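You operate a simulated robot arm through the tools that you are given. There is no shell and no other tool. Be economical: measure what you need, move in short steps, check, and stop when the job is done.

You are at the controls of a simulated two-armed robot. One attempt, no reset.

Task
Fetch the pod from the counter end of the long table and set it on the sofa end of the long table. Take the teal post and put it in the wooden tray. Turn the purple knob to 6. Open the left pink drawer, fetch the yellow ribbon from the inside of the left pink drawer and set it on the upper left shelf of the green bench and shut the drawer again. Open the left snack cupboard door, take the plate on the top of the orange bench and put it away on the top left snack cupboard shelf, then shut the door. Any order will do. Set down upright: teal post.

Only the result counts: the job must be done as asked and must still hold three seconds after the hand-in. Knocking over, shifting, dropping, spilling or breaking anything else fails it.

Robot
Two 7-joint arms with two-finger parallel grippers on one trunk, on a base that drives. Base frame: it is fixed to the floor where the robot stands at the start and does not move with it; the origin is under the middle of the robot, x ahead of it, y to its left, z up; the surface under the hand at the start is at about z = 0.74. Readings come in m, rad, newtons and seconds.
The left shoulder is at the start at [0.03, 0.119, 0.935], the right one opposite. With the tool pointing down near the work surface each hand reaches from about 0.28 to 0.68 m from the robot's upright axis, wherever it stands, measured 20 degrees to its own side. Places, roughly: left pink drawer [2.9, 1, 0.8]; left snack cupboard door [-0.7, -4.7, 0.5]; plate (18x18x3 cm) [3.1, -1.8, 0.8]; pod (4x4x3 cm) [0.7, -0.1, 0.8]; purple knob [-1.5, -0.3, 1]; sofa end of the long table [0.9, -3.6, 0.7]; teal post [1, -0.5, 0.75]; top left snack cupboard shelf [-0.7, -4.9, 0.5]; upper left shelf of the green bench [-1.5, -0.6, 0.4]; wooden tray (42x25x4 cm) [-0.9, -4.9, 0.9]; yellow ribbon (14x15x3 cm) [2.9, 0.9, 0.8]. Payload 3.43 kg a hand.
The tool frame of a hand sits at the grasp point between the pads (the TCP): z along the fingers, y along the line on which they close. The tips reach 0.03 m beyond it. The gripper opens to 0.094 m. The fingers are 0.028 m wide and 0.01 m thick; the gripper's body (0.05 by 0.096 m) begins 0.055 m behind the TCP.
Orientation is that of the tool frame in the base frame, as a unit quaternion [w, x, y, z]. With the fingers straight down and closing along the base's y, the tool's x points along the base's -x, its y along +y and its z along -z.

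Tools
- The arms move only by the tool drive_tool. It takes "left_deltas", "right_deltas" or both (then of equal length, played together; a hand with none holds still); each is a list of rows, each an object of numbers (a shift or turn left out is 0, a gripper value left out holds the last): "tx", "ty", "tz": the shift along the tool's x, y, z in m; "ax", "ay", "az": the turn, a rotation vector about the tool's x, y, z in rad; "claw": the gripper command, from -1 (fully open) to 1 (shut), values between in proportion. In form: [{"tx": .., "ty": .., "tz": .., "ax": .., "ay": .., "az": .., "claw": ..}, ...]. A call has 1 to 10 rows; each row shifts and turns the commanded pose from where the row before left it, along the tool's axes as they then stand. A row lasts 0.2 s, in which the tool goes at most 0.05 m and 0.15 rad; a call with a longer step from one row to the next is refused whole, and so is a gripper value outside its range. Where a pose cannot be reached the arm comes as near as it can. A force on the tool above 40 N (or 10 N above the force at the start of the call, whichever is more), or a blocked arm, ends the call early, and 0.2 s more pass. Each finger travels about 0.072 m/s and halts on what it meets, pressing with about 43 N; the grip force reading is that of the motor and also rises with nothing between the fingers. The clock runs only during rows and for 0.2 s after the last one: add rows that do not move to give the fingers time. It gives the time, the measured TCP pose, the force on the tool (base axes), the opening and the grip force at its end, in the units of the frame above (readings bear some noise), with the torque about the TCP (base axes, N m) and any sound that the robot's microphone picked up.
- Cameras (640 x 400 px; columns grow to the right, rows downward): "scene" is now at [0.0421, -0.0016, 1.6332]; the picture's right is [-0.00, -1.00, 0.00], its down [-0.83, 0.00, -0.56] and it looks along [0.56, -0.00, -0.83] (base axes); focal length 272 px, centre (320, 200). "left" rides on the left gripper at [0.076, -0.014, -0.102] in its tool frame; the picture's right is [0.18, 0.98, 0.00], its down [-0.75, 0.14, -0.64] and it looks along [-0.63, 0.12, 0.77] (tool axes); focal length 243 px, centre (320, 200). "right" rides on the right gripper at [0.076, 0.014, -0.103] in its tool frame; the picture's right is [-0.18, 0.98, 0.00], its down [-0.75, -0.14, -0.64] and it looks along [-0.63, -0.12, 0.77] (tool axes); focal length 243 px, centre (320, 200). There is no depth. A picture from a camera that has moved, and an enlarged one, comes with that camera's place and axes in the base frame and with its lens.
- grab_frame(camera): a new picture of that camera. It takes no simulated time.
- raise_lower(by): slides the trunk up (or, below 0, down) by that many m; the arms and the scene camera ride with it, the base frame stays. It gives what a move gives, with no picture.
- drive_base(legs): drives the robot by 1 to 6 legs, each [ahead, turn to the left] in m and rad, along the robot's own axes; the way and the turn of a leg run together, so that a leg with both is an arc; at most 1.5 m and 3.142 rad a leg. The arms and the cameras ride along, it lands a little off, and it stops where it bumps. It gives what a move gives.
- aim_head(pan, tilt): turns the head with the scene camera to pan (to the left, within 2.496 rad either way) and tilt (down, from -0.506 to 1.204), counted from straight ahead of the robot. It gives what a move gives.
- zoom(camera, box): a new picture of the part [left, top, right, bottom] of that camera's present view, enlarged. It takes no simulated time.
- sign_off(): hands the job in; it is judged then, once.

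Go step by step. Nothing tells you exact positions but the pictures and the camera data: compare them with the known pose of the tool, close in by small moves and look again before you grip or let go. The budget is 196 turns and 192 pictures, counting those below and the enlarged ones. Unless the task says otherwise, let go and move clear before handing in.

The tools are called after "Call:" by a JSON object that holds its "method" and its "body". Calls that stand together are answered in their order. drive_tool: Moves the arms, as the interface text tells. Its arguments: {"type":"object","properties":{"left_deltas":{"type":"array","items":{"type":"object","properties":{"tx":{"type":"number"},"ty":{"type":"number"},"tz":{"type":"number"},"ax":{"type":"number"},"ay":{"type":"number"},"az":{"type":"number"},"claw":{"type":"number"}}}},"right_deltas":{"type":"array","items":{"type":"object","properties":{"tx":{"type":"number"},"ty":{"type":"number"},"tz":{"type":"number"},"ax":{"type":"number"},"ay":{"type":"number"},"az":{"type":"number"},"claw":{"type":"number"}}}}},"required":[]} The other tools are called the same way: raise_lower (by) slides the trunk up or down; drive_base (legs) drives the base; aim_head (pan, tilt) turns the head that bears the scene camera; grab_frame (camera) takes a picture; zoom (camera, box) takes an enlarged picture of a part of a camera's view; sign_off () hands the job in.

At the start:

```text
time: 0.0
left_tool_pos: [0.4788, 0.0791, 0.9704]
left_orientation: [0.001, 0.0, 1.0, 0.0]
left_contact_force: [-1.0, 0.0, 0.3]
left_moment: [0.02, -0.01, 0.02]
left_grip_width: 0.094
left_grasp_force: 0.1
right_tool_pos: [0.3638, -0.2292, 0.9497]
right_orientation: [0.0, -0.001, 1.0, 0.0]
right_contact_force: [-0.3, -0.1, 0.0]
right_moment: [-0.02, -0.01, 0.03]
right_grip_width: 0.094
right_grasp_force: 0.1
trunk travel left (down, up): [-0.2, 0.21]
robot x, y, heading: [0.0012, 0.0011, -0.001]
head pan, tilt: [-0.003, 0.972]
```

scene: 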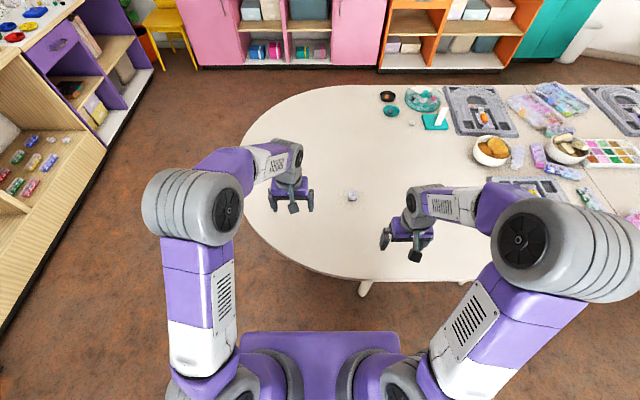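
right: 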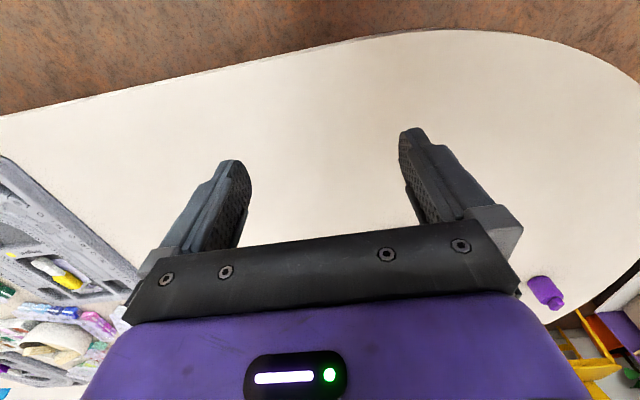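
left: 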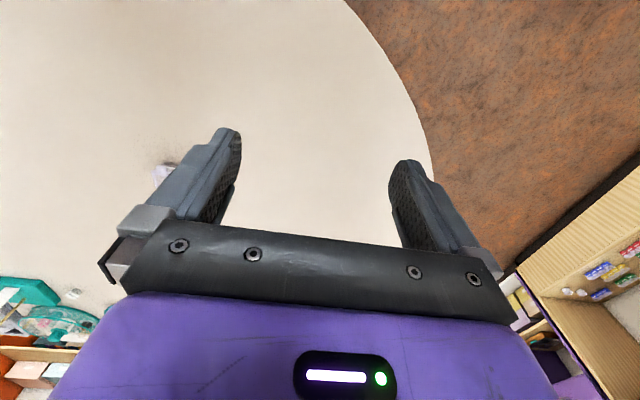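

I see the pod in front of me on the table, with some teal objects farther off. I'll zoom in to identify them.

Call:
{"method": "zoom", "body": {"camera": "scene", "box": [340, 70, 500, 210]}}

Call:
{"method": "zoom", "body": {"camera": "scene", "box": [460, 70, 640, 240]}}

```text
2.86 times, centred on (420, 140) of scene
camera zoom: at [0.0421, -0.0016, 1.6332], right [0.0, -1.0, 0.0], down [-0.83, 0.0, -0.56], along [0.56, 0.0, -0.83], focal length 776 px, centre (34, 371)
```

zoom: 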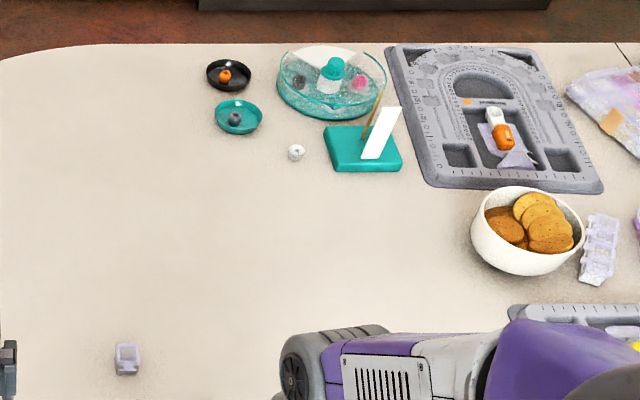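

```text
2.35 times, centred on (550, 155) of scene
camera zoom: at [0.0421, -0.0016, 1.6332], right [0.0, -1.0, 0.0], down [-0.83, 0.0, -0.56], along [0.56, 0.0, -0.83], focal length 639 px, centre (-221, 306)
```

zoom: 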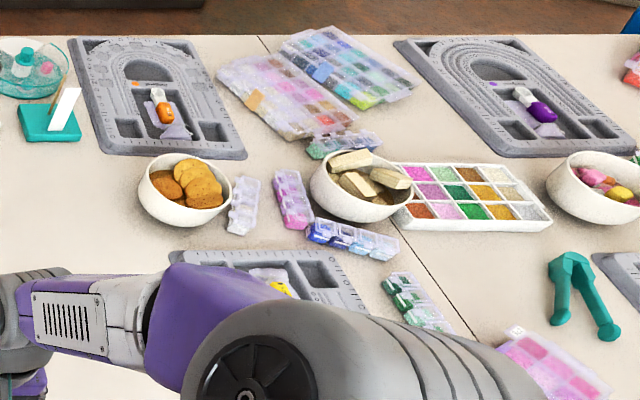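

The teal square stand with the upright must be the post, at about (1.1, -0.56). The pod is at about (0.65, -0.13). I'll look around for the driving lanes.

Call:
{"method": "aim_head", "body": {"pan": -1.2, "tilt": 0.4}}

Call:
{"method": "grab_frame", "body": {"camera": "scene"}}

Call:
{"method": "aim_head", "body": {"pan": -2.4, "tilt": 0.4}}

Call:
{"method": "grab_frame", "body": {"camera": "scene"}}

Call:
{"method": "aim_head", "body": {"pan": 0.3, "tilt": 0.4}}

Call:
{"method": "grab_frame", "body": {"camera": "scene"}}

Call:
{"method": "aim_head", "body": {"pan": 2.4, "tilt": 0.4}}

Call:
{"method": "grab_frame", "body": {"camera": "scene"}}

```text
time: 1.4
left_tool_pos: [0.4786, 0.0781, 0.9696]
left_orientation: [0.0, 0.0, 1.0, 0.0]
left_contact_force: [0.2, -1.1, -0.3]
left_moment: [0.02, 0.01, -0.03]
left_grip_width: 0.094
left_grasp_force: 0.1
right_tool_pos: [0.3641, -0.2299, 0.9498]
right_orientation: [0.0, 0.0, 1.0, 0.0]
right_contact_force: [-0.7, -0.5, 1.0]
right_moment: [-0.01, 0.03, -0.03]
right_grip_width: 0.0938
right_grasp_force: 0.1
trunk travel left (down, up): [-0.2, 0.21]
robot x, y, heading: [0.0001, 0.0002, 0.004]
head pan, tilt: [-1.201, 0.4]
```

```text
186 pictures are left
camera scene: at [0.0043, -0.0877, 1.6814], right [-0.93, -0.36, 0.0], down [-0.14, 0.36, -0.92], along [0.33, -0.86, -0.39], focal length 272 px, centre (320, 200)
```

scene: 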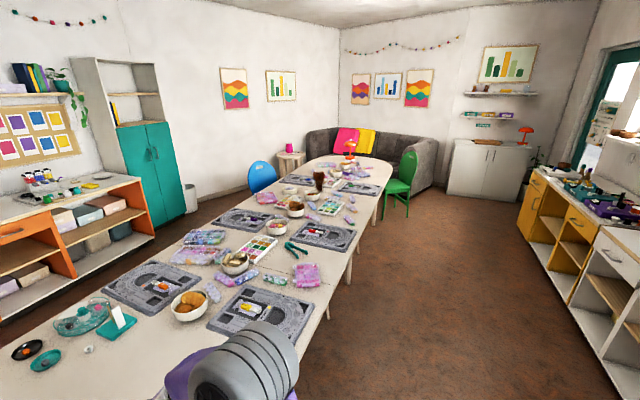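

```text
time: 2.8
left_tool_pos: [0.4781, 0.0775, 0.9698]
left_orientation: [0.001, 0.001, 1.0, 0.0]
left_contact_force: [0.4, -0.6, 0.1]
left_moment: [0.04, -0.02, -0.02]
left_grip_width: 0.094
left_grasp_force: 0.0
right_tool_pos: [0.3635, -0.2282, 0.9498]
right_orientation: [0.0, 0.0, 1.0, 0.0]
right_contact_force: [0.6, 0.0, 0.5]
right_moment: [0.03, 0.02, 0.01]
right_grip_width: 0.094
right_grasp_force: 0.1
trunk travel left (down, up): [-0.2, 0.21]
robot x, y, heading: [0.0009, -0.0001, 0.001]
head pan, tilt: [-2.4, 0.4]
```

```text
185 pictures are left
camera scene: at [-0.0975, -0.064, 1.6814], right [-0.68, 0.74, 0.0], down [0.29, 0.26, -0.92], along [-0.68, -0.62, -0.39], focal length 272 px, centre (320, 200)
```

scene: 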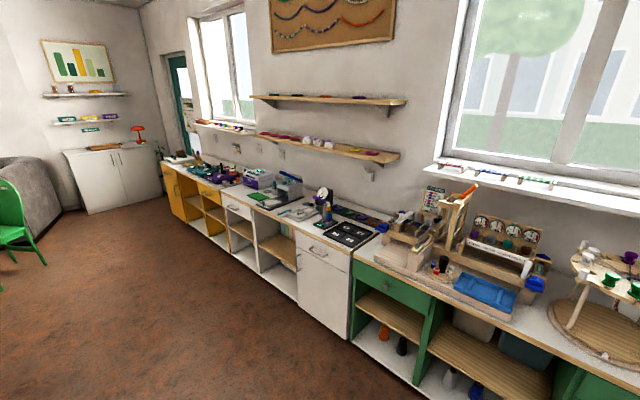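

```text
time: 5.2
left_tool_pos: [0.477, 0.0781, 0.9712]
left_orientation: [0.0, -0.001, 1.0, 0.0]
left_contact_force: [-1.0, -1.4, 0.6]
left_moment: [-0.04, -0.01, -0.01]
left_grip_width: 0.0941
left_grasp_force: 0.0
right_tool_pos: [0.3638, -0.2275, 0.9508]
right_orientation: [0.0, 0.0, 1.0, 0.0]
right_contact_force: [-0.5, 0.2, 0.8]
right_moment: [0.04, -0.01, 0.01]
right_grip_width: 0.094
right_grasp_force: 0.0
trunk travel left (down, up): [-0.2, 0.21]
robot x, y, heading: [-0.0007, 0.0031, 0.0]
head pan, tilt: [0.3, 0.4]
```

```text
184 pictures are left
camera scene: at [0.0592, 0.0259, 1.6814], right [0.3, -0.96, 0.0], down [-0.37, -0.11, -0.92], along [0.88, 0.27, -0.39], focal length 272 px, centre (320, 200)
```

scene: 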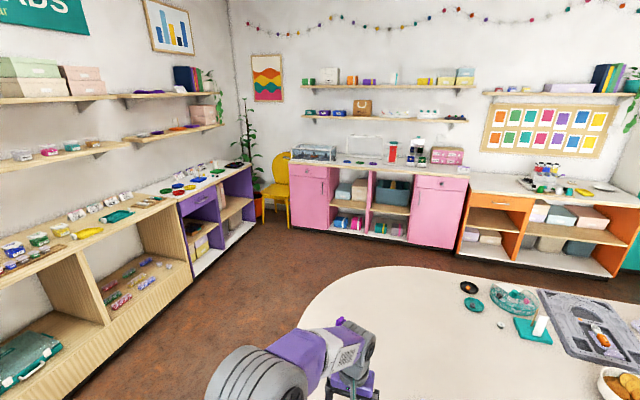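

```text
time: 7.2
left_tool_pos: [0.4781, 0.079, 0.9701]
left_orientation: [0.0, 0.0, 1.0, 0.0]
left_contact_force: [-0.8, -0.9, 0.2]
left_moment: [-0.01, -0.01, 0.01]
left_grip_width: 0.0939
left_grasp_force: 0.1
right_tool_pos: [0.3633, -0.2287, 0.951]
right_orientation: [0.0, 0.001, 1.0, 0.0]
right_contact_force: [0.3, -0.5, 0.8]
right_moment: [0.03, -0.02, 0.0]
right_grip_width: 0.0939
right_grasp_force: 0.1
trunk travel left (down, up): [-0.2, 0.21]
robot x, y, heading: [-0.0029, 0.0008, 0.001]
head pan, tilt: [2.4, 0.4]
```

```text
183 pictures are left
camera scene: at [-0.0976, 0.0612, 1.6814], right [0.68, 0.74, 0.0], down [0.29, -0.26, -0.92], along [-0.68, 0.62, -0.39], focal length 272 px, centre (320, 200)
```

scene: 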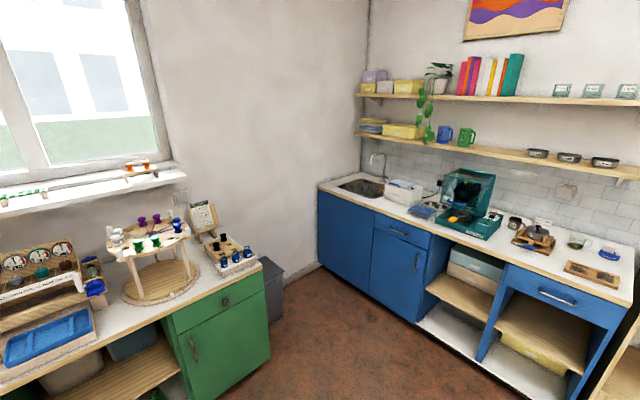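

The pod is best reached with the right hand, so I'll move it above the pod and look.

Call:
{"method": "drive_tool", "body": {"right_deltas": [{"tx": -0.045, "ty": 0.017}, {"tx": -0.045, "ty": 0.017}, {"tx": -0.045, "ty": 0.017}, {"tx": -0.045, "ty": 0.017}, {"tx": -0.045, "ty": 0.017, "tz": 0.01}, {"tx": -0.03, "ty": 0.014, "tz": 0.03}]}}

Call:
{"method": "aim_head", "body": {"pan": -0.2, "tilt": 0.9}}

Call:
{"method": "grab_frame", "body": {"camera": "scene"}}

Call:
{"method": "grab_frame", "body": {"camera": "right"}}

```text
time: 8.6
left_tool_pos: [0.4793, 0.0793, 0.9698]
left_orientation: [0.0, -0.001, 1.0, 0.0]
left_contact_force: [0.5, 0.4, 0.0]
left_moment: [0.0, 0.0, 0.0]
left_grip_width: 0.0938
left_grasp_force: 0.1
right_tool_pos: [0.6192, -0.1275, 0.9118]
right_orientation: [-0.001, 0.001, 1.0, 0.0]
right_contact_force: [0.1, -0.1, -0.5]
right_moment: [0.02, 0.0, 0.01]
right_grip_width: 0.0941
right_grasp_force: 0.0
trunk travel left (down, up): [-0.2, 0.21]
robot x, y, heading: [0.0035, 0.0002, -0.001]
head pan, tilt: [2.4, 0.4]
```

```text
time: 10.9
left_tool_pos: [0.4787, 0.079, 0.9696]
left_orientation: [0.0, 0.0, 1.0, -0.001]
left_contact_force: [0.6, 0.3, -0.2]
left_moment: [0.04, -0.01, 0.0]
left_grip_width: 0.0942
left_grasp_force: 0.0
right_tool_pos: [0.6192, -0.1275, 0.9125]
right_orientation: [0.0, -0.001, 1.0, -0.001]
right_contact_force: [-0.1, 0.0, 1.2]
right_moment: [-0.05, -0.01, -0.01]
right_grip_width: 0.0942
right_grasp_force: 0.1
trunk travel left (down, up): [-0.2, 0.21]
robot x, y, heading: [-0.0033, -0.0022, 0.003]
head pan, tilt: [-0.201, 0.901]
```

```text
182 pictures are left
camera scene: at [0.0447, -0.0164, 1.6384], right [-0.2, -0.98, 0.0], down [-0.77, 0.16, -0.62], along [0.61, -0.12, -0.78], focal length 272 px, centre (320, 200)
```

scene: 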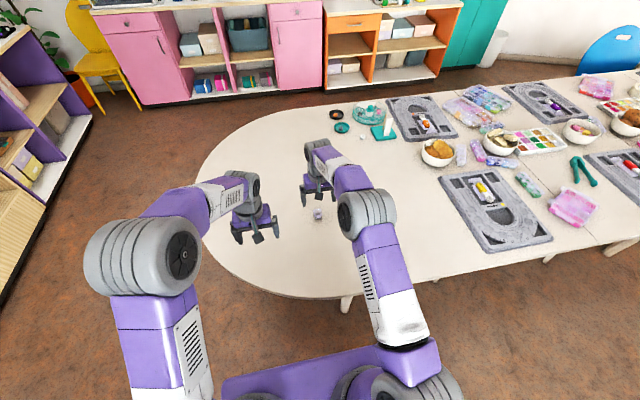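

```text
181 pictures are left
camera right: at [0.5432, -0.1113, 1.0158], right [0.18, 0.98, 0.0], down [0.75, -0.14, 0.64], along [0.63, -0.12, -0.77], focal length 243 px, centre (320, 200)
```

right: 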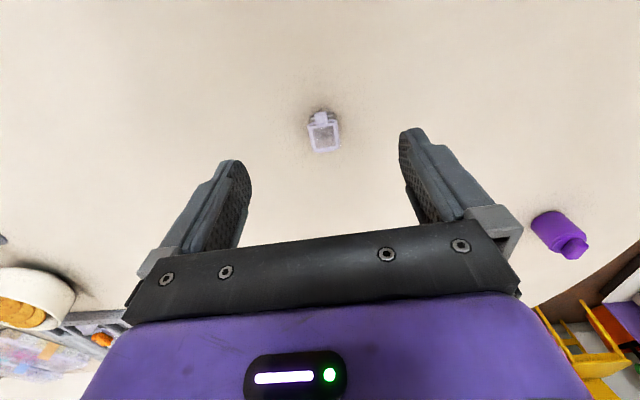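

The pod is at (0.659, -0.130) by the wrist camera. I'll descend on it with the tips just above the table and grip.

Call:
{"method": "drive_tool", "body": {"right_deltas": [{"tx": -0.039, "ty": -0.002}, {"tz": 0.045}, {"tz": 0.045}, {"tz": 0.035}, {}]}}

Call:
{"method": "grab_frame", "body": {"camera": "right"}}

```text
time: 12.1
left_tool_pos: [0.4776, 0.0775, 0.9702]
left_orientation: [0.0, 0.0, 1.0, 0.0]
left_contact_force: [-0.3, 0.0, 0.0]
left_moment: [0.01, 0.0, 0.0]
left_grip_width: 0.0938
left_grasp_force: 0.0
right_tool_pos: [0.6438, -0.1313, 0.7889]
right_orientation: [0.0, 0.0, 1.0, -0.001]
right_contact_force: [0.3, 1.6, 0.9]
right_moment: [0.01, -0.02, -0.03]
right_grip_width: 0.0939
right_grasp_force: 0.1
right hand out of reach, approached as far as the arm can: row 1, 4
trunk travel left (down, up): [-0.2, 0.21]
robot x, y, heading: [-0.0005, 0.0023, 0.0]
head pan, tilt: [-0.201, 0.901]
```

```text
180 pictures are left
camera right: at [0.5676, -0.1158, 0.8909], right [0.18, 0.98, 0.0], down [0.75, -0.14, 0.64], along [0.63, -0.12, -0.77], focal length 243 px, centre (320, 200)
```

right: 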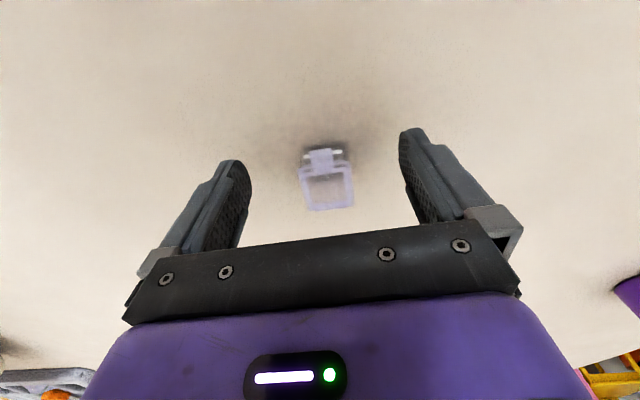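

The arm hits its reach limit. I'll drive ahead 5 cm.

Call:
{"method": "drive_tool", "body": {"right_deltas": [{"tz": -0.05}]}}

Call:
{"method": "drive_base", "body": {"legs": [[0.06, 0]]}}

Call:
{"method": "grab_frame", "body": {"camera": "right"}}

```text
time: 12.5
left_tool_pos: [0.4768, 0.0784, 0.9703]
left_orientation: [0.0, 0.0, 1.0, 0.0]
left_contact_force: [0.8, 0.5, -0.1]
left_moment: [0.0, 0.0, -0.01]
left_grip_width: 0.0939
left_grasp_force: 0.0
right_tool_pos: [0.647, -0.1304, 0.8355]
right_orientation: [-0.002, 0.002, 1.0, 0.0]
right_contact_force: [0.6, -0.7, -0.2]
right_moment: [0.02, 0.02, 0.0]
right_grip_width: 0.0939
right_grasp_force: 0.1
right hand out of reach, approached as far as the arm can: row 1
trunk travel left (down, up): [-0.2, 0.21]
robot x, y, heading: [-0.0037, 0.0016, 0.0]
head pan, tilt: [-0.201, 0.901]
```

```text
time: 13.5
left_tool_pos: [0.5391, 0.0782, 0.9685]
left_orientation: [-0.001, 0.0, 1.0, 0.0]
left_contact_force: [0.2, -0.1, -1.1]
left_moment: [0.0, 0.01, -0.01]
left_grip_width: 0.0938
left_grasp_force: 0.1
right_tool_pos: [0.7094, -0.1312, 0.8348]
right_orientation: [-0.002, 0.0, 1.0, 0.0]
right_contact_force: [-0.4, 0.1, -0.4]
right_moment: [0.01, 0.01, 0.0]
right_grip_width: 0.0943
right_grasp_force: 0.1
trunk travel left (down, up): [-0.2, 0.21]
robot x, y, heading: [0.0562, 0.002, 0.002]
head pan, tilt: [-0.201, 0.901]
```

```text
179 pictures are left
camera right: at [0.6333, -0.1144, 0.9379], right [0.18, 0.98, 0.0], down [0.76, -0.14, 0.64], along [0.63, -0.12, -0.77], focal length 243 px, centre (320, 200)
```

right: 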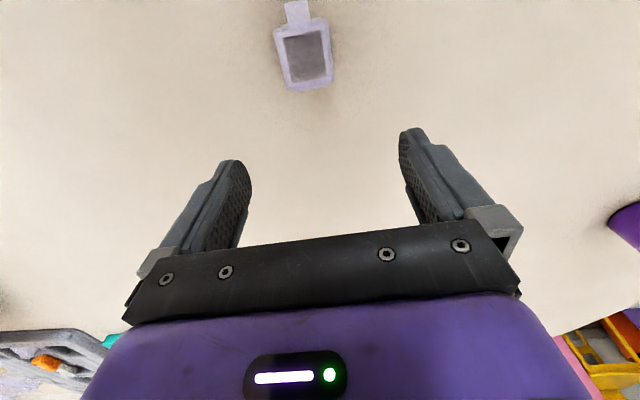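

Call:
{"method": "drive_tool", "body": {"right_deltas": [{"tx": 0.047, "ty": 0.002}, {"tx": 0.005, "tz": 0.03}, {"tz": 0.03}, {}]}}

Call:
{"method": "grab_frame", "body": {"camera": "right"}}

```text
time: 14.5
left_tool_pos: [0.5375, 0.0791, 0.971]
left_orientation: [0.0, -0.001, 1.0, -0.001]
left_contact_force: [-0.6, -0.5, -1.0]
left_moment: [0.01, 0.0, 0.0]
left_grip_width: 0.0939
left_grasp_force: 0.1
right_tool_pos: [0.7031, -0.1302, 0.7719]
right_orientation: [-0.002, 0.0, 1.0, 0.0]
right_contact_force: [-0.3, -0.3, 0.5]
right_moment: [-0.03, -0.01, 0.03]
right_grip_width: 0.094
right_grasp_force: 0.0
right hand out of reach, approached as far as the arm can: row 1
trunk travel left (down, up): [-0.2, 0.21]
robot x, y, heading: [0.0571, -0.0008, 0.003]
head pan, tilt: [-0.201, 0.901]
```

```text
178 pictures are left
camera right: at [0.6274, -0.1145, 0.8756], right [0.18, 0.98, 0.0], down [0.76, -0.14, 0.64], along [0.63, -0.12, -0.77], focal length 243 px, centre (320, 200)
```

right: 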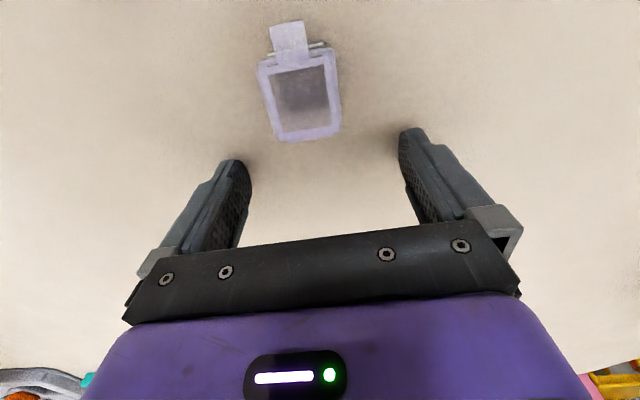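

Call:
{"method": "drive_tool", "body": {"right_deltas": [{"tx": 0.043, "ty": 0.001}, {"claw": 0.6}, {"claw": 0.6}, {"claw": 1}, {"claw": 1}]}}

Call:
{"method": "grab_frame", "body": {"camera": "right"}}

```text
time: 15.7
left_tool_pos: [0.5368, 0.0795, 0.9708]
left_orientation: [0.001, 0.0, 1.0, 0.0]
left_contact_force: [-0.3, -0.1, -0.4]
left_moment: [0.0, 0.0, 0.01]
left_grip_width: 0.094
left_grasp_force: 0.0
right_tool_pos: [0.6986, -0.128, 0.7697]
right_orientation: [-0.001, 0.0, 1.0, 0.0]
right_contact_force: [-1.5, 1.9, 13.9]
right_moment: [0.08, -0.18, 0.05]
right_grip_width: 0.0
right_grasp_force: 33.7
right hand out of reach, approached as far as the arm can: row 1
trunk travel left (down, up): [-0.2, 0.21]
robot x, y, heading: [0.0602, -0.0017, -0.003]
head pan, tilt: [-0.201, 0.901]
```

```text
177 pictures are left
camera right: at [0.6231, -0.1119, 0.8728], right [0.18, 0.98, 0.0], down [0.75, -0.14, 0.64], along [0.63, -0.12, -0.77], focal length 243 px, centre (320, 200)
```

right: 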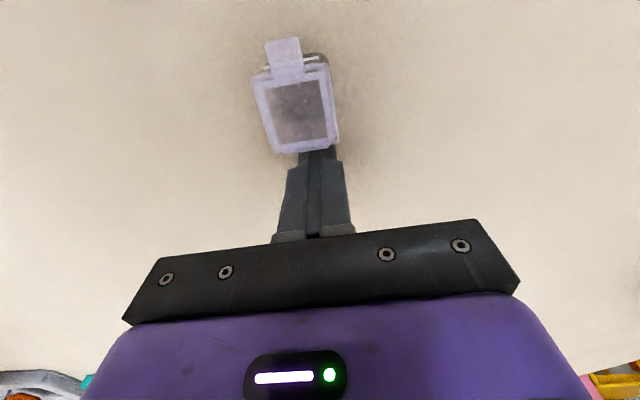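

The fingers closed short of the pod because the command offset is unclear. I'll open, rise and check how the arm follows.

Call:
{"method": "drive_tool", "body": {"right_deltas": [{"claw": -1}, {"claw": -1}, {"claw": -1}, {"tz": -0.04}, {"tz": -0.04}, {}]}}

Call:
{"method": "drive_tool", "body": {"right_deltas": [{"tx": 0.02}, {}]}}

Call:
{"method": "grab_frame", "body": {"camera": "right"}}

```text
time: 17.1
left_tool_pos: [0.539, 0.0796, 0.9702]
left_orientation: [0.0, 0.0, 1.0, 0.0]
left_contact_force: [0.5, 0.2, 1.2]
left_moment: [-0.03, -0.04, 0.03]
left_grip_width: 0.0941
left_grasp_force: 0.0
right_tool_pos: [0.7078, -0.1289, 0.8496]
right_orientation: [-0.003, 0.0, 1.0, 0.0]
right_contact_force: [0.1, -0.2, 0.7]
right_moment: [-0.03, 0.03, -0.03]
right_grip_width: 0.0941
right_grasp_force: 0.1
right hand out of reach, approached as far as the arm can: row 4
trunk travel left (down, up): [-0.2, 0.21]
robot x, y, heading: [0.0618, -0.0015, 0.004]
head pan, tilt: [-0.201, 0.901]
```

```text
time: 17.7
left_tool_pos: [0.5379, 0.0785, 0.9707]
left_orientation: [-0.001, -0.001, 1.0, 0.0]
left_contact_force: [0.6, 0.3, 0.0]
left_moment: [0.04, -0.02, 0.02]
left_grip_width: 0.0943
left_grasp_force: 0.1
right_tool_pos: [0.7082, -0.1261, 0.8479]
right_orientation: [-0.002, 0.0, 1.0, -0.001]
right_contact_force: [-0.6, -0.1, 0.2]
right_moment: [0.01, 0.01, -0.02]
right_grip_width: 0.094
right_grasp_force: 0.0
right hand out of reach, approached as far as the arm can: row 1
trunk travel left (down, up): [-0.2, 0.21]
robot x, y, heading: [0.0571, -0.0034, -0.003]
head pan, tilt: [-0.201, 0.901]
```

```text
176 pictures are left
camera right: at [0.6326, -0.1096, 0.9512], right [0.18, 0.98, 0.0], down [0.76, -0.14, 0.64], along [0.63, -0.12, -0.77], focal length 243 px, centre (320, 200)
```

right: 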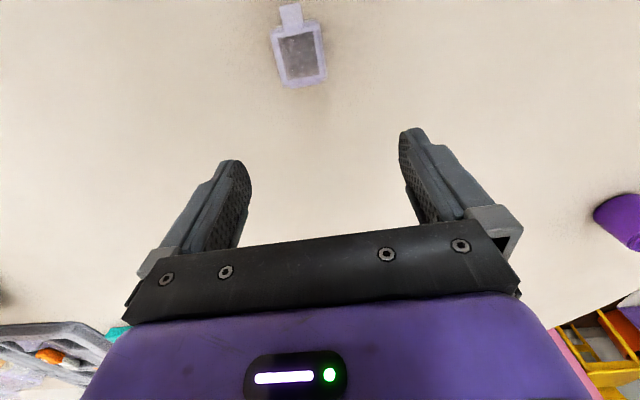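

The arm seems locked near full stretch. I'll pull it back with a diagonal move.

Call:
{"method": "drive_tool", "body": {"right_deltas": [{"tx": 0.03, "tz": -0.04}, {"tx": 0.03, "tz": -0.02}, {}]}}

```text
time: 18.5
left_tool_pos: [0.5371, 0.0777, 0.9697]
left_orientation: [0.0, -0.001, 1.0, 0.0]
left_contact_force: [-0.3, -0.3, 0.7]
left_moment: [0.02, 0.01, -0.03]
left_grip_width: 0.0938
left_grasp_force: 0.1
right_tool_pos: [0.7082, -0.1213, 0.9086]
right_orientation: [-0.003, 0.0, 1.0, 0.0]
right_contact_force: [-0.3, -0.4, -0.4]
right_moment: [0.01, -0.02, -0.05]
right_grip_width: 0.0939
right_grasp_force: 0.2
right hand out of reach, approached as far as the arm can: row 1, 2
trunk travel left (down, up): [-0.2, 0.21]
robot x, y, heading: [0.0611, -0.0009, -0.0]
head pan, tilt: [-0.201, 0.901]
```

Call:
{"method": "drive_tool", "body": {"right_deltas": [{"ty": -0.05}, {"ty": -0.05}, {"tx": 0.04}, {"tx": 0.04}, {}]}}

```text
time: 19.7
left_tool_pos: [0.5379, 0.0782, 0.9704]
left_orientation: [0.0, 0.0, 1.0, 0.0]
left_contact_force: [0.1, 0.4, 0.5]
left_moment: [-0.03, 0.0, -0.01]
left_grip_width: 0.094
left_grasp_force: 0.0
right_tool_pos: [0.707, -0.2234, 0.9115]
right_orientation: [-0.003, 0.0, 1.0, 0.0]
right_contact_force: [0.1, -1.4, -0.9]
right_moment: [0.04, -0.03, -0.02]
right_grip_width: 0.0941
right_grasp_force: 0.1
right hand out of reach, approached as far as the arm can: row 3, 4
trunk travel left (down, up): [-0.2, 0.21]
robot x, y, heading: [0.0605, 0.0024, 0.003]
head pan, tilt: [-0.201, 0.901]
```

Call:
{"method": "grab_frame", "body": {"camera": "scene"}}

Call:
{"method": "drive_tool", "body": {"right_deltas": [{"tx": 0.02, "ay": 0.15}, {"tx": 0.02, "ay": 0.15}, {}]}}

```text
175 pictures are left
camera scene: at [0.1049, -0.0162, 1.6384], right [-0.2, -0.98, 0.0], down [-0.77, 0.16, -0.62], along [0.61, -0.12, -0.78], focal length 272 px, centre (320, 200)
```

scene: 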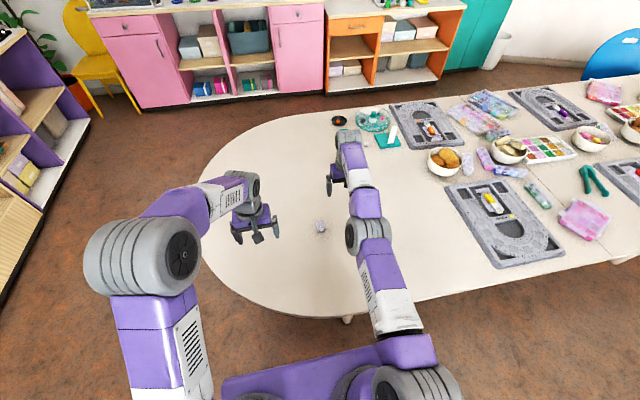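

```text
time: 20.5
left_tool_pos: [0.5368, 0.0778, 0.9696]
left_orientation: [0.0, 0.0, 1.0, 0.0]
left_contact_force: [-0.4, -0.4, 0.5]
left_moment: [0.02, 0.01, 0.02]
left_grip_width: 0.0942
left_grasp_force: 0.1
right_tool_pos: [0.6488, -0.2219, 0.9137]
right_orientation: [-0.151, 0.0, 0.988, 0.0]
right_contact_force: [-0.3, 0.0, -0.6]
right_moment: [0.01, 0.01, -0.03]
right_grip_width: 0.094
right_grasp_force: 0.2
right hand out of reach, approached as far as the arm can: row 1, 2
trunk travel left (down, up): [-0.2, 0.21]
robot x, y, heading: [0.058, 0.0014, 0.006]
head pan, tilt: [-0.201, 0.901]
```

The arm was fully straight (singular) and the tilt freed it. I'll draw it back and level it.

Call:
{"method": "drive_tool", "body": {"right_deltas": [{"tx": 0.04, "tz": -0.01}, {"tx": 0.04, "tz": -0.01}, {"tx": 0.02, "ay": -0.15}, {"tx": 0.02, "ay": -0.15}, {}]}}

```text
time: 21.7
left_tool_pos: [0.5384, 0.0785, 0.9706]
left_orientation: [0.0, 0.0, 1.0, -0.001]
left_contact_force: [1.0, -1.0, 0.4]
left_moment: [0.02, 0.0, 0.02]
left_grip_width: 0.0942
left_grasp_force: 0.0
right_tool_pos: [0.6998, -0.2333, 0.9807]
right_orientation: [-0.001, 0.0, 1.0, 0.0]
right_contact_force: [-0.5, 0.3, -0.2]
right_moment: [0.0, 0.05, -0.01]
right_grip_width: 0.0939
right_grasp_force: 0.0
right hand out of reach, approached as far as the arm can: row 1, 2, 3, 4
trunk travel left (down, up): [-0.2, 0.21]
robot x, y, heading: [0.0626, -0.0032, 0.005]
head pan, tilt: [-0.201, 0.901]
```

Call:
{"method": "drive_tool", "body": {"right_deltas": [{"tx": 0.045, "ax": 0.1, "az": 0.1}, {"tx": 0.045, "ax": 0.1, "az": 0.1}, {"tx": 0.045, "ty": 0.02}, {"tx": 0.045, "ty": 0.02}, {"tx": 0.045, "tz": 0.02}, {"tx": 0.045, "tz": 0.02}, {"tx": 0.03}, {}]}}

Call:
{"method": "grab_frame", "body": {"camera": "scene"}}

```text
time: 23.5
left_tool_pos: [0.5378, 0.0769, 0.9707]
left_orientation: [0.0, 0.0, 1.0, 0.0]
left_contact_force: [-0.2, -0.1, 0.1]
left_moment: [-0.04, 0.01, 0.0]
left_grip_width: 0.0941
left_grasp_force: 0.0
right_tool_pos: [0.6955, -0.1547, 0.9827]
right_orientation: [-0.002, 0.1, 0.99, -0.101]
right_contact_force: [1.1, -0.9, 0.2]
right_moment: [-0.01, 0.0, -0.02]
right_grip_width: 0.094
right_grasp_force: 0.1
right hand out of reach, approached as far as the arm can: row 1, 2, 3, 4, 5, 6, 7
trunk travel left (down, up): [-0.2, 0.21]
robot x, y, heading: [0.0626, 0.0003, -0.003]
head pan, tilt: [-0.201, 0.901]
```

```text
174 pictures are left
camera scene: at [0.105, -0.0165, 1.6384], right [-0.2, -0.98, 0.0], down [-0.77, 0.16, -0.62], along [0.61, -0.12, -0.78], focal length 272 px, centre (320, 200)
```

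scene: 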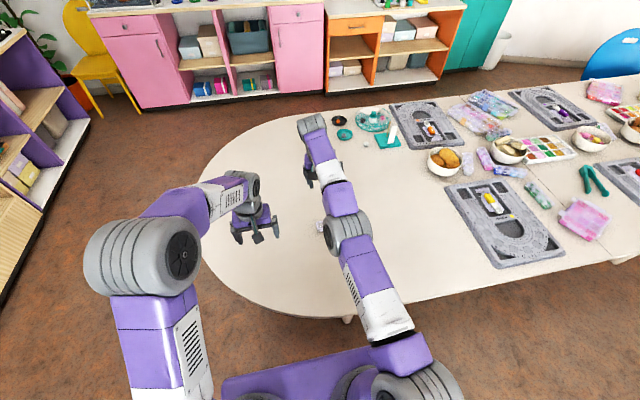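

Call:
{"method": "drive_tool", "body": {"right_deltas": [{"tz": 0.045}, {"tz": 0.045}, {"ty": 0.05}, {"ty": 0.05}, {"tx": 0.05}, {"tx": 0.05}]}}

```text
time: 24.9
left_tool_pos: [0.5373, 0.0782, 0.9714]
left_orientation: [0.0, 0.001, 1.0, 0.0]
left_contact_force: [0.2, 0.2, 0.5]
left_moment: [0.04, -0.02, 0.03]
left_grip_width: 0.0942
left_grasp_force: 0.2
right_tool_pos: [0.6017, -0.0705, 0.8774]
right_orientation: [0.002, 0.1, 0.99, -0.099]
right_contact_force: [0.4, -0.5, 1.5]
right_moment: [0.02, -0.03, 0.02]
right_grip_width: 0.0942
right_grasp_force: 0.1
right hand out of reach, approached as far as the arm can: row 1, 2, 3, 4
trunk travel left (down, up): [-0.2, 0.21]
robot x, y, heading: [0.0648, -0.002, -0.004]
head pan, tilt: [-0.201, 0.901]
```

It's unstuck. I'll level the orientation and align over the pod.

Call:
{"method": "drive_tool", "body": {"right_deltas": [{"ax": -0.1, "az": -0.1, "ty": -0.03}, {"ax": -0.1, "az": -0.1, "ty": -0.03}, {}]}}

Call:
{"method": "grab_frame", "body": {"camera": "right"}}

```text
time: 25.7
left_tool_pos: [0.5368, 0.08, 0.97]
left_orientation: [0.001, 0.0, 1.0, 0.001]
left_contact_force: [-0.1, 0.9, 1.2]
left_moment: [-0.01, -0.01, -0.01]
left_grip_width: 0.094
left_grasp_force: 0.0
right_tool_pos: [0.5885, -0.1298, 0.8853]
right_orientation: [-0.002, -0.001, 1.0, 0.0]
right_contact_force: [0.3, -0.3, -0.5]
right_moment: [-0.01, -0.02, 0.02]
right_grip_width: 0.0942
right_grasp_force: 0.0
trunk travel left (down, up): [-0.2, 0.21]
robot x, y, heading: [0.0606, -0.0006, 0.001]
head pan, tilt: [-0.201, 0.901]
```

```text
173 pictures are left
camera right: at [0.5123, -0.1135, 0.9885], right [0.18, 0.98, 0.0], down [0.76, -0.14, 0.64], along [0.63, -0.12, -0.77], focal length 243 px, centre (320, 200)
```

right: 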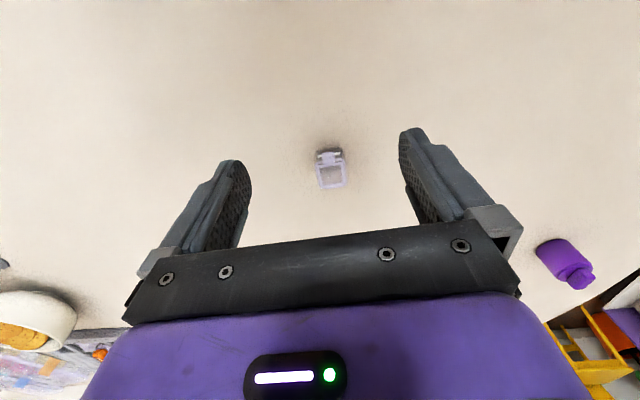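

Call:
{"method": "drive_tool", "body": {"right_deltas": [{"tx": -0.035}, {"tx": -0.035}, {"tz": 0.04}, {"tz": 0.04}, {"tz": 0.031}, {}]}}

Call:
{"method": "grab_frame", "body": {"camera": "right"}}

```text
time: 27.1
left_tool_pos: [0.5377, 0.0786, 0.9703]
left_orientation: [0.0, 0.0, 1.0, 0.0]
left_contact_force: [0.2, -0.3, 0.9]
left_moment: [0.02, 0.03, -0.01]
left_grip_width: 0.0937
left_grasp_force: 0.0
right_tool_pos: [0.6577, -0.1303, 0.7755]
right_orientation: [-0.001, 0.001, 1.0, 0.0]
right_contact_force: [-1.0, -0.7, -0.5]
right_moment: [-0.01, -0.01, -0.01]
right_grip_width: 0.094
right_grasp_force: 0.0
trunk travel left (down, up): [-0.2, 0.21]
robot x, y, heading: [0.0592, -0.0007, 0.002]
head pan, tilt: [-0.201, 0.901]
```

```text
172 pictures are left
camera right: at [0.5817, -0.1136, 0.8787], right [0.18, 0.98, 0.0], down [0.76, -0.14, 0.64], along [0.63, -0.12, -0.77], focal length 243 px, centre (320, 200)
```

right: 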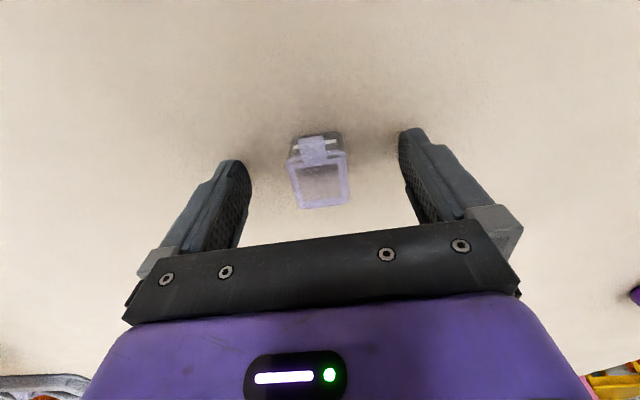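

Call:
{"method": "drive_tool", "body": {"right_deltas": [{"claw": 0}, {"claw": 0.5}, {"claw": 1}, {"claw": 1}, {"claw": 1}]}}

Call:
{"method": "grab_frame", "body": {"camera": "right"}}

```text
time: 28.3
left_tool_pos: [0.5377, 0.0791, 0.9708]
left_orientation: [0.0, 0.0, 1.0, 0.0]
left_contact_force: [-0.3, -0.3, -0.3]
left_moment: [-0.02, 0.01, 0.04]
left_grip_width: 0.0938
left_grasp_force: 0.2
right_tool_pos: [0.6579, -0.1298, 0.7754]
right_orientation: [-0.001, 0.0, 1.0, 0.0]
right_contact_force: [-0.3, -0.2, 0.3]
right_moment: [-0.01, 0.03, 0.0]
right_grip_width: 0.0298
right_grasp_force: 42.5
trunk travel left (down, up): [-0.2, 0.21]
robot x, y, heading: [0.0608, -0.0002, 0.001]
head pan, tilt: [-0.201, 0.901]
```

```text
171 pictures are left
camera right: at [0.5818, -0.1135, 0.8789], right [0.18, 0.98, 0.0], down [0.76, -0.14, 0.64], along [0.63, -0.12, -0.77], focal length 243 px, centre (320, 200)
```

right: 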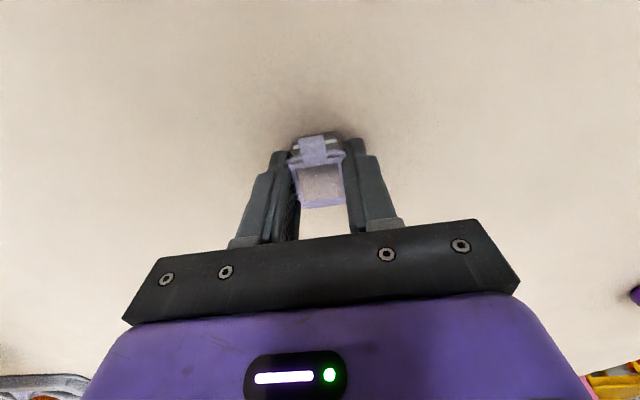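

The pod is held. I'll lift it and tuck both arms close for driving.

Call:
{"method": "drive_tool", "body": {"right_deltas": [{"tz": -0.05, "claw": 1}, {"tz": -0.05}, {"tz": -0.05}, {"tx": 0.05, "tz": -0.01}, {"tx": 0.05, "ty": -0.02}, {"tx": 0.05, "ty": -0.02}, {"tx": 0.05, "ty": -0.02}, {"tx": 0.05, "ty": -0.02}, {}], "left_deltas": [{}, {}, {}, {}, {"tx": 0.04}, {"tx": 0.04}, {"tx": 0.04, "ty": 0.02}, {"ty": 0.03}, {}]}}

Call:
{"method": "drive_base", "body": {"legs": [[0, 1.571], [1.05, 0], [0, -1.571], [1.5, 0], [0.45, 0], [0, -1.571]]}}

Call:
{"method": "grab_frame", "body": {"camera": "scene"}}

```text
refused: row 4 steps farther than a row can; nothing moved
```

```text
time: 36.7
left_tool_pos: [-0.1317, 1.372, 0.969]
left_orientation: [0.0, 0.736, -0.677, 0.0]
left_contact_force: [0.2, 0.2, 0.0]
left_moment: [0.04, 0.0, 0.0]
left_grip_width: 0.0941
left_grasp_force: 0.1
right_tool_pos: [0.067, 1.4987, 0.777]
right_orientation: [0.012, 0.732, -0.681, 0.013]
right_contact_force: [0.9, -8.2, 4.5]
right_moment: [0.89, 0.01, -0.14]
right_grip_width: 0.0302
right_grasp_force: 43.1
trunk travel left (down, up): [-0.2, 0.21]
robot x, y, heading: [-0.0097, 0.9062, 1.655]
head pan, tilt: [-0.201, 0.901]
stopped in leg 2: the force on the tool passed its limit at 160 N (the readings are from after the stop); the commanded pose is now the measured one
```

```text
170 pictures are left
camera scene: at [-0.0002, 0.9444, 1.6384], right [0.99, -0.12, 0.0], down [-0.09, -0.78, -0.62], along [0.07, 0.62, -0.78], focal length 272 px, centre (320, 200)
```

scene: 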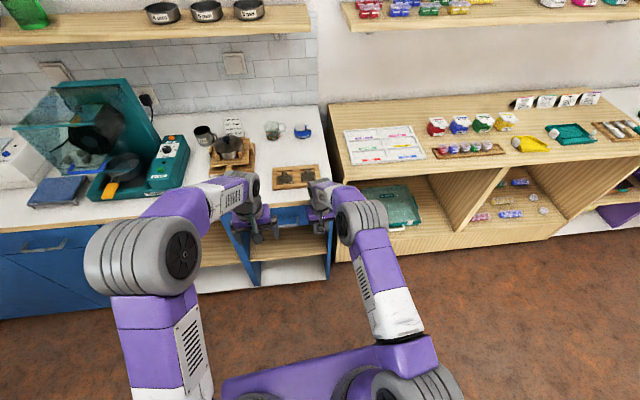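

I drove with the arm still out and low, and the hand bumped the blue bench's edge. I'll check for damage before backing off.

Call:
{"method": "zoom", "body": {"camera": "scene", "box": [200, 110, 360, 270]}}

Call:
{"method": "grab_frame", "body": {"camera": "right"}}

```text
2.50 times, centred on (280, 190) of scene
camera zoom: at [-0.0002, 0.9444, 1.6384], right [0.99, -0.12, 0.0], down [-0.09, -0.78, -0.62], along [0.07, 0.62, -0.78], focal length 679 px, centre (420, 225)
```

zoom: 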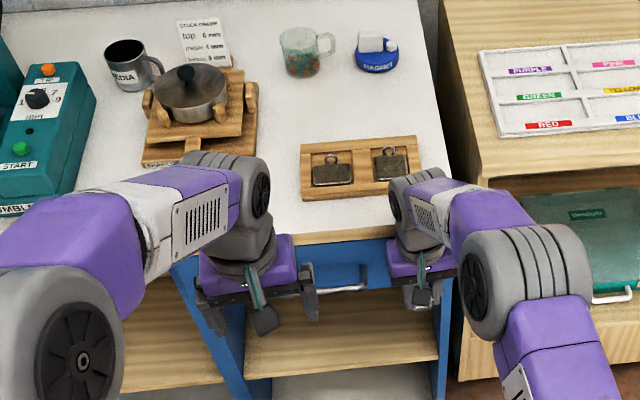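

```text
168 pictures are left
camera right: at [0.0577, 1.4278, 0.8817], right [-0.99, 0.11, -0.01], down [0.08, 0.78, 0.61], along [0.07, 0.61, -0.79], focal length 243 px, centre (320, 200)
```

right: 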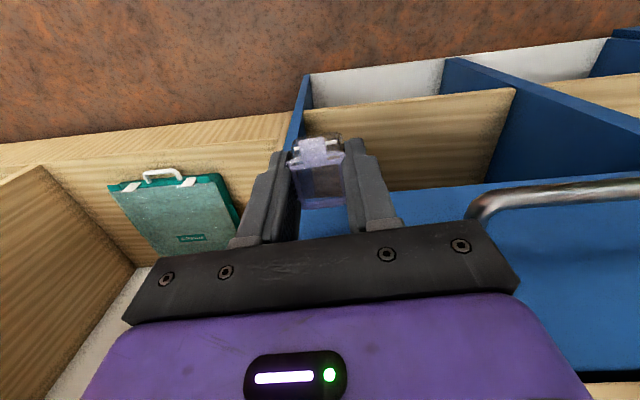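

The pod is still held and nothing looks displaced. I'll back off slowly.

Call:
{"method": "drive_base", "body": {"legs": [[-0.2, 0]]}}

```text
time: 38.3
left_tool_pos: [-0.1128, 1.1726, 0.97]
left_orientation: [0.0, 0.737, -0.676, -0.001]
left_contact_force: [-0.2, -0.3, 0.4]
left_moment: [0.04, -0.01, -0.02]
left_grip_width: 0.0939
left_grasp_force: 0.1
right_tool_pos: [0.0825, 1.2997, 0.7762]
right_orientation: [0.011, 0.733, -0.68, 0.013]
right_contact_force: [0.4, -0.8, -0.7]
right_moment: [0.0, -0.01, -0.01]
right_grip_width: 0.03
right_grasp_force: 42.7
trunk travel left (down, up): [-0.2, 0.21]
robot x, y, heading: [0.0036, 0.705, 1.651]
head pan, tilt: [-0.201, 0.901]
```

Call:
{"method": "drive_tool", "body": {"right_deltas": [{"tz": -0.045, "claw": 1}, {"tz": -0.045}, {"tz": -0.045}, {"tx": 0.045}, {"tx": 0.045, "ty": -0.02}, {"tx": 0.045, "ty": -0.02}, {"tx": 0.045, "ty": -0.02}, {"tx": 0.045, "ty": -0.02}, {"tz": -0.045}, {}], "left_deltas": [{}, {}, {}, {}, {"tx": 0.04}, {"tx": 0.04}, {"tx": 0.04, "ty": 0.02}, {"ty": 0.03}, {}, {}]}}

```text
time: 40.5
left_tool_pos: [-0.154, 1.049, 0.9711]
left_orientation: [0.001, 0.737, -0.676, 0.001]
left_contact_force: [0.0, -0.2, -0.6]
left_moment: [-0.02, -0.01, -0.01]
left_grip_width: 0.0939
left_grasp_force: 0.0
right_tool_pos: [0.1789, 1.0862, 0.9647]
right_orientation: [0.012, 0.733, -0.68, 0.013]
right_contact_force: [-0.1, -0.2, -0.8]
right_moment: [-0.02, 0.01, -0.05]
right_grip_width: 0.0303
right_grasp_force: 43.3
trunk travel left (down, up): [-0.2, 0.21]
robot x, y, heading: [0.0026, 0.7054, 1.655]
head pan, tilt: [-0.201, 0.901]
```

Now I'll drive around the table's counter end along y≈1.0 to the far side.

Call:
{"method": "drive_base", "body": {"legs": [[0.28, 0], [0, -1.655], [1.5, 0]]}}

Call:
{"method": "grab_frame", "body": {"camera": "scene"}}

```text
time: 53.6
left_tool_pos: [1.868, 1.1803, 0.9712]
left_orientation: [0.0, -0.026, 1.0, 0.001]
left_contact_force: [0.3, 0.2, -0.4]
left_moment: [-0.01, 0.0, 0.01]
left_grip_width: 0.0942
left_grasp_force: 0.0
right_tool_pos: [1.8921, 0.8465, 0.9651]
right_orientation: [-0.017, -0.02, 1.0, 0.0]
right_contact_force: [-0.3, 0.4, -0.1]
right_moment: [0.01, -0.01, -0.01]
right_grip_width: 0.0301
right_grasp_force: 42.8
trunk travel left (down, up): [-0.2, 0.21]
robot x, y, heading: [1.516, 1.0319, 0.05]
head pan, tilt: [-0.201, 0.901]
```

```text
167 pictures are left
camera scene: at [1.5595, 1.0194, 1.6384], right [-0.15, -0.99, 0.0], down [-0.78, 0.12, -0.62], along [0.61, -0.09, -0.78], focal length 272 px, centre (320, 200)
```

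scene: 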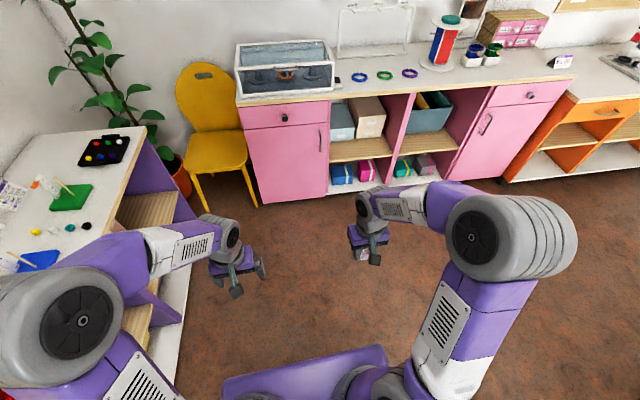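

I see the left pink drawer ahead with its knob at about (2.81, 1.03). I'll continue to the far side of the table for the teal post.

Call:
{"method": "drive_base", "body": {"legs": [[0.43, -0.05], [0, -1.571], [1.45, 0], [0, -1.571]]}}

Call:
{"method": "grab_frame", "body": {"camera": "scene"}}

```text
time: 70.4
left_tool_pos: [1.5726, -0.4741, 0.9723]
left_orientation: [0.001, 1.0, 0.011, 0.0]
left_contact_force: [-0.9, -0.3, -0.3]
left_moment: [-0.02, -0.03, 0.01]
left_grip_width: 0.0939
left_grasp_force: 0.1
right_tool_pos: [1.5581, -0.1393, 0.9649]
right_orientation: [0.0, 1.0, 0.006, 0.017]
right_contact_force: [0.1, -0.4, 0.2]
right_moment: [0.01, -0.01, -0.02]
right_grip_width: 0.0301
right_grasp_force: 42.8
trunk travel left (down, up): [-0.2, 0.21]
robot x, y, heading: [1.9304, -0.3371, -3.125]
head pan, tilt: [-0.201, 0.901]
```

```text
166 pictures are left
camera scene: at [1.8863, -0.3251, 1.6384], right [0.18, 0.98, 0.0], down [0.77, -0.14, -0.62], along [-0.61, 0.11, -0.78], focal length 272 px, centre (320, 200)
```

scene: 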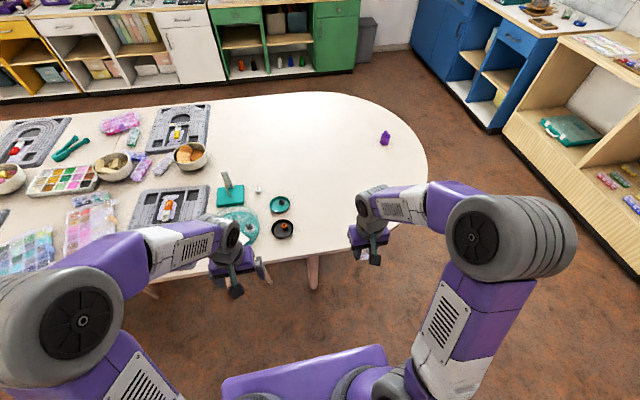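

Call:
{"method": "zoom", "body": {"camera": "scene", "box": [160, 140, 320, 270]}}

Call:
{"method": "grab_frame", "body": {"camera": "left"}}

```text
3.08 times, centred on (240, 205) of scene
camera zoom: at [1.8863, -0.3251, 1.6384], right [0.18, 0.98, 0.0], down [0.77, -0.14, -0.62], along [-0.61, 0.11, -0.78], focal length 836 px, centre (566, 185)
```

zoom: 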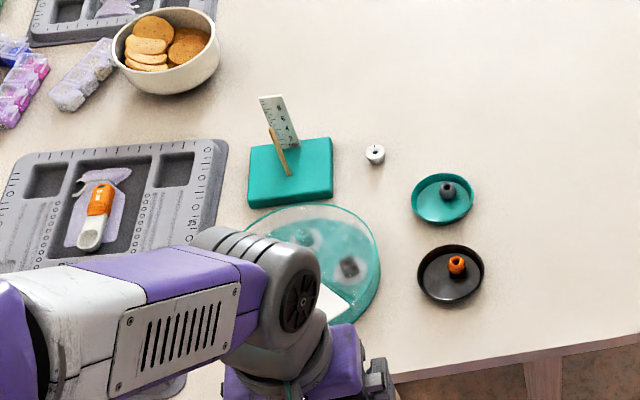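

```text
164 pictures are left
camera left: at [1.6478, -0.4568, 1.075], right [0.21, -0.98, 0.0], down [-0.75, -0.16, 0.64], along [-0.63, -0.13, -0.77], focal length 243 px, centre (320, 200)
```

left: 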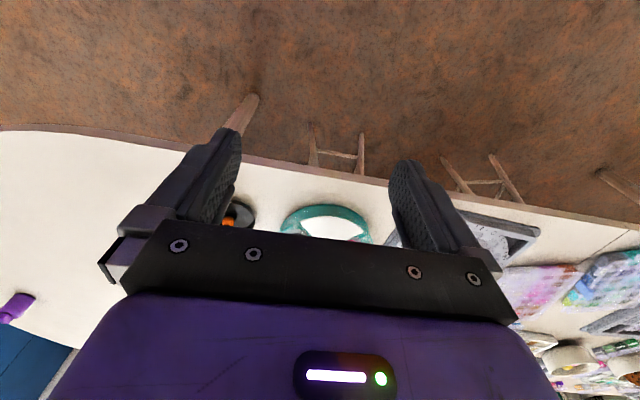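

The post is a teal block of about 10 cm at about (1.11, -0.565), with a thin rod and a ruler card that reaches z≈0.87. I'll drive in closer.

Call:
{"method": "drive_base", "body": {"legs": [[0.24, -0.016]]}}

Call:
{"method": "drive_tool", "body": {"left_deltas": [{"tz": -0.04, "ty": 0.02}, {"tz": -0.03, "ty": 0.03}, {"ty": 0.03}, {}]}}

Call:
{"method": "grab_frame", "body": {"camera": "left"}}

Call:
{"method": "aim_head", "body": {"pan": 0.3, "tilt": 0.9}}

Call:
{"method": "grab_frame", "body": {"camera": "scene"}}

```text
time: 72.2
left_tool_pos: [1.3252, -0.4669, 0.9723]
left_orientation: [-0.001, 1.0, -0.003, 0.001]
left_contact_force: [-0.1, -0.3, -0.5]
left_moment: [0.01, -0.02, 0.02]
left_grip_width: 0.0942
left_grasp_force: 0.0
right_tool_pos: [1.3187, -0.1328, 0.9655]
right_orientation: [-0.001, 1.0, -0.008, 0.018]
right_contact_force: [0.2, -0.6, 0.6]
right_moment: [0.0, -0.03, -0.01]
right_grip_width: 0.0302
right_grasp_force: 43.3
trunk travel left (down, up): [-0.2, 0.21]
robot x, y, heading: [1.6878, -0.3381, 3.139]
head pan, tilt: [-0.201, 0.901]
```

```text
time: 73.2
left_tool_pos: [1.3251, -0.5448, 1.0426]
left_orientation: [0.0, 1.0, -0.002, 0.0]
left_contact_force: [0.6, 0.5, -0.1]
left_moment: [0.02, -0.01, 0.0]
left_grip_width: 0.094
left_grasp_force: 0.0
right_tool_pos: [1.3193, -0.1324, 0.9657]
right_orientation: [0.001, 1.0, -0.008, 0.017]
right_contact_force: [-0.5, -0.3, 0.2]
right_moment: [-0.02, 0.02, -0.01]
right_grip_width: 0.0303
right_grasp_force: 43.0
trunk travel left (down, up): [-0.2, 0.21]
robot x, y, heading: [1.688, -0.3383, 3.132]
head pan, tilt: [-0.201, 0.901]
```

```text
163 pictures are left
camera left: at [1.4005, -0.5302, 1.1463], right [0.18, -0.98, 0.0], down [-0.75, -0.14, 0.64], along [-0.63, -0.12, -0.77], focal length 243 px, centre (320, 200)
```

left: 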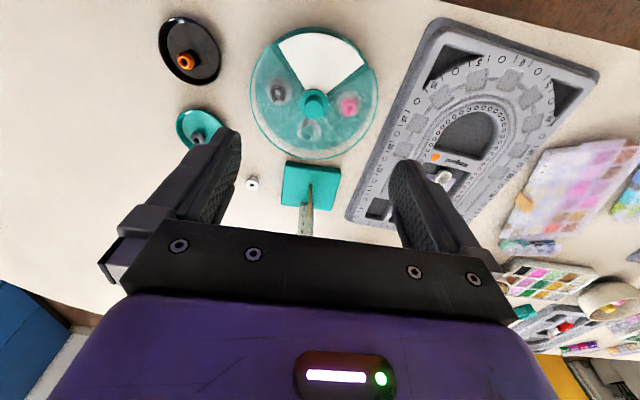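

```text
time: 74.1
left_tool_pos: [1.3248, -0.5451, 1.0428]
left_orientation: [0.0, 1.0, -0.001, 0.0]
left_contact_force: [-0.1, 0.1, 0.4]
left_moment: [0.02, -0.01, -0.03]
left_grip_width: 0.0937
left_grasp_force: 0.0
right_tool_pos: [1.3194, -0.1322, 0.9651]
right_orientation: [-0.001, 1.0, -0.008, 0.017]
right_contact_force: [0.1, -0.1, -0.6]
right_moment: [0.0, 0.02, -0.02]
right_grip_width: 0.0302
right_grasp_force: 42.9
trunk travel left (down, up): [-0.2, 0.21]
robot x, y, heading: [1.6831, -0.3417, 3.136]
head pan, tilt: [0.3, 0.901]
```

```text
162 pictures are left
camera scene: at [1.6445, -0.3634, 1.6384], right [-0.29, 0.96, 0.0], down [0.75, 0.23, -0.62], along [-0.59, -0.18, -0.78], focal length 272 px, centre (320, 200)
```

scene: 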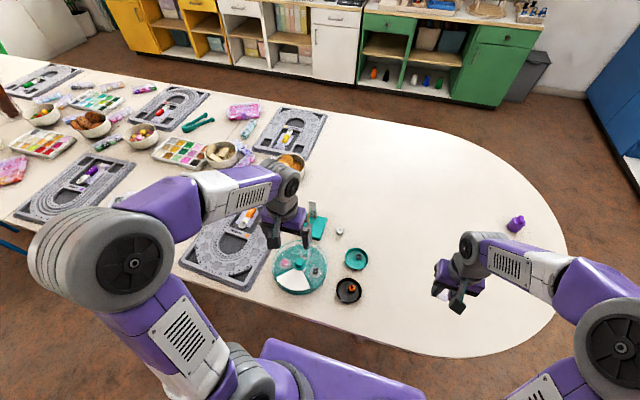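

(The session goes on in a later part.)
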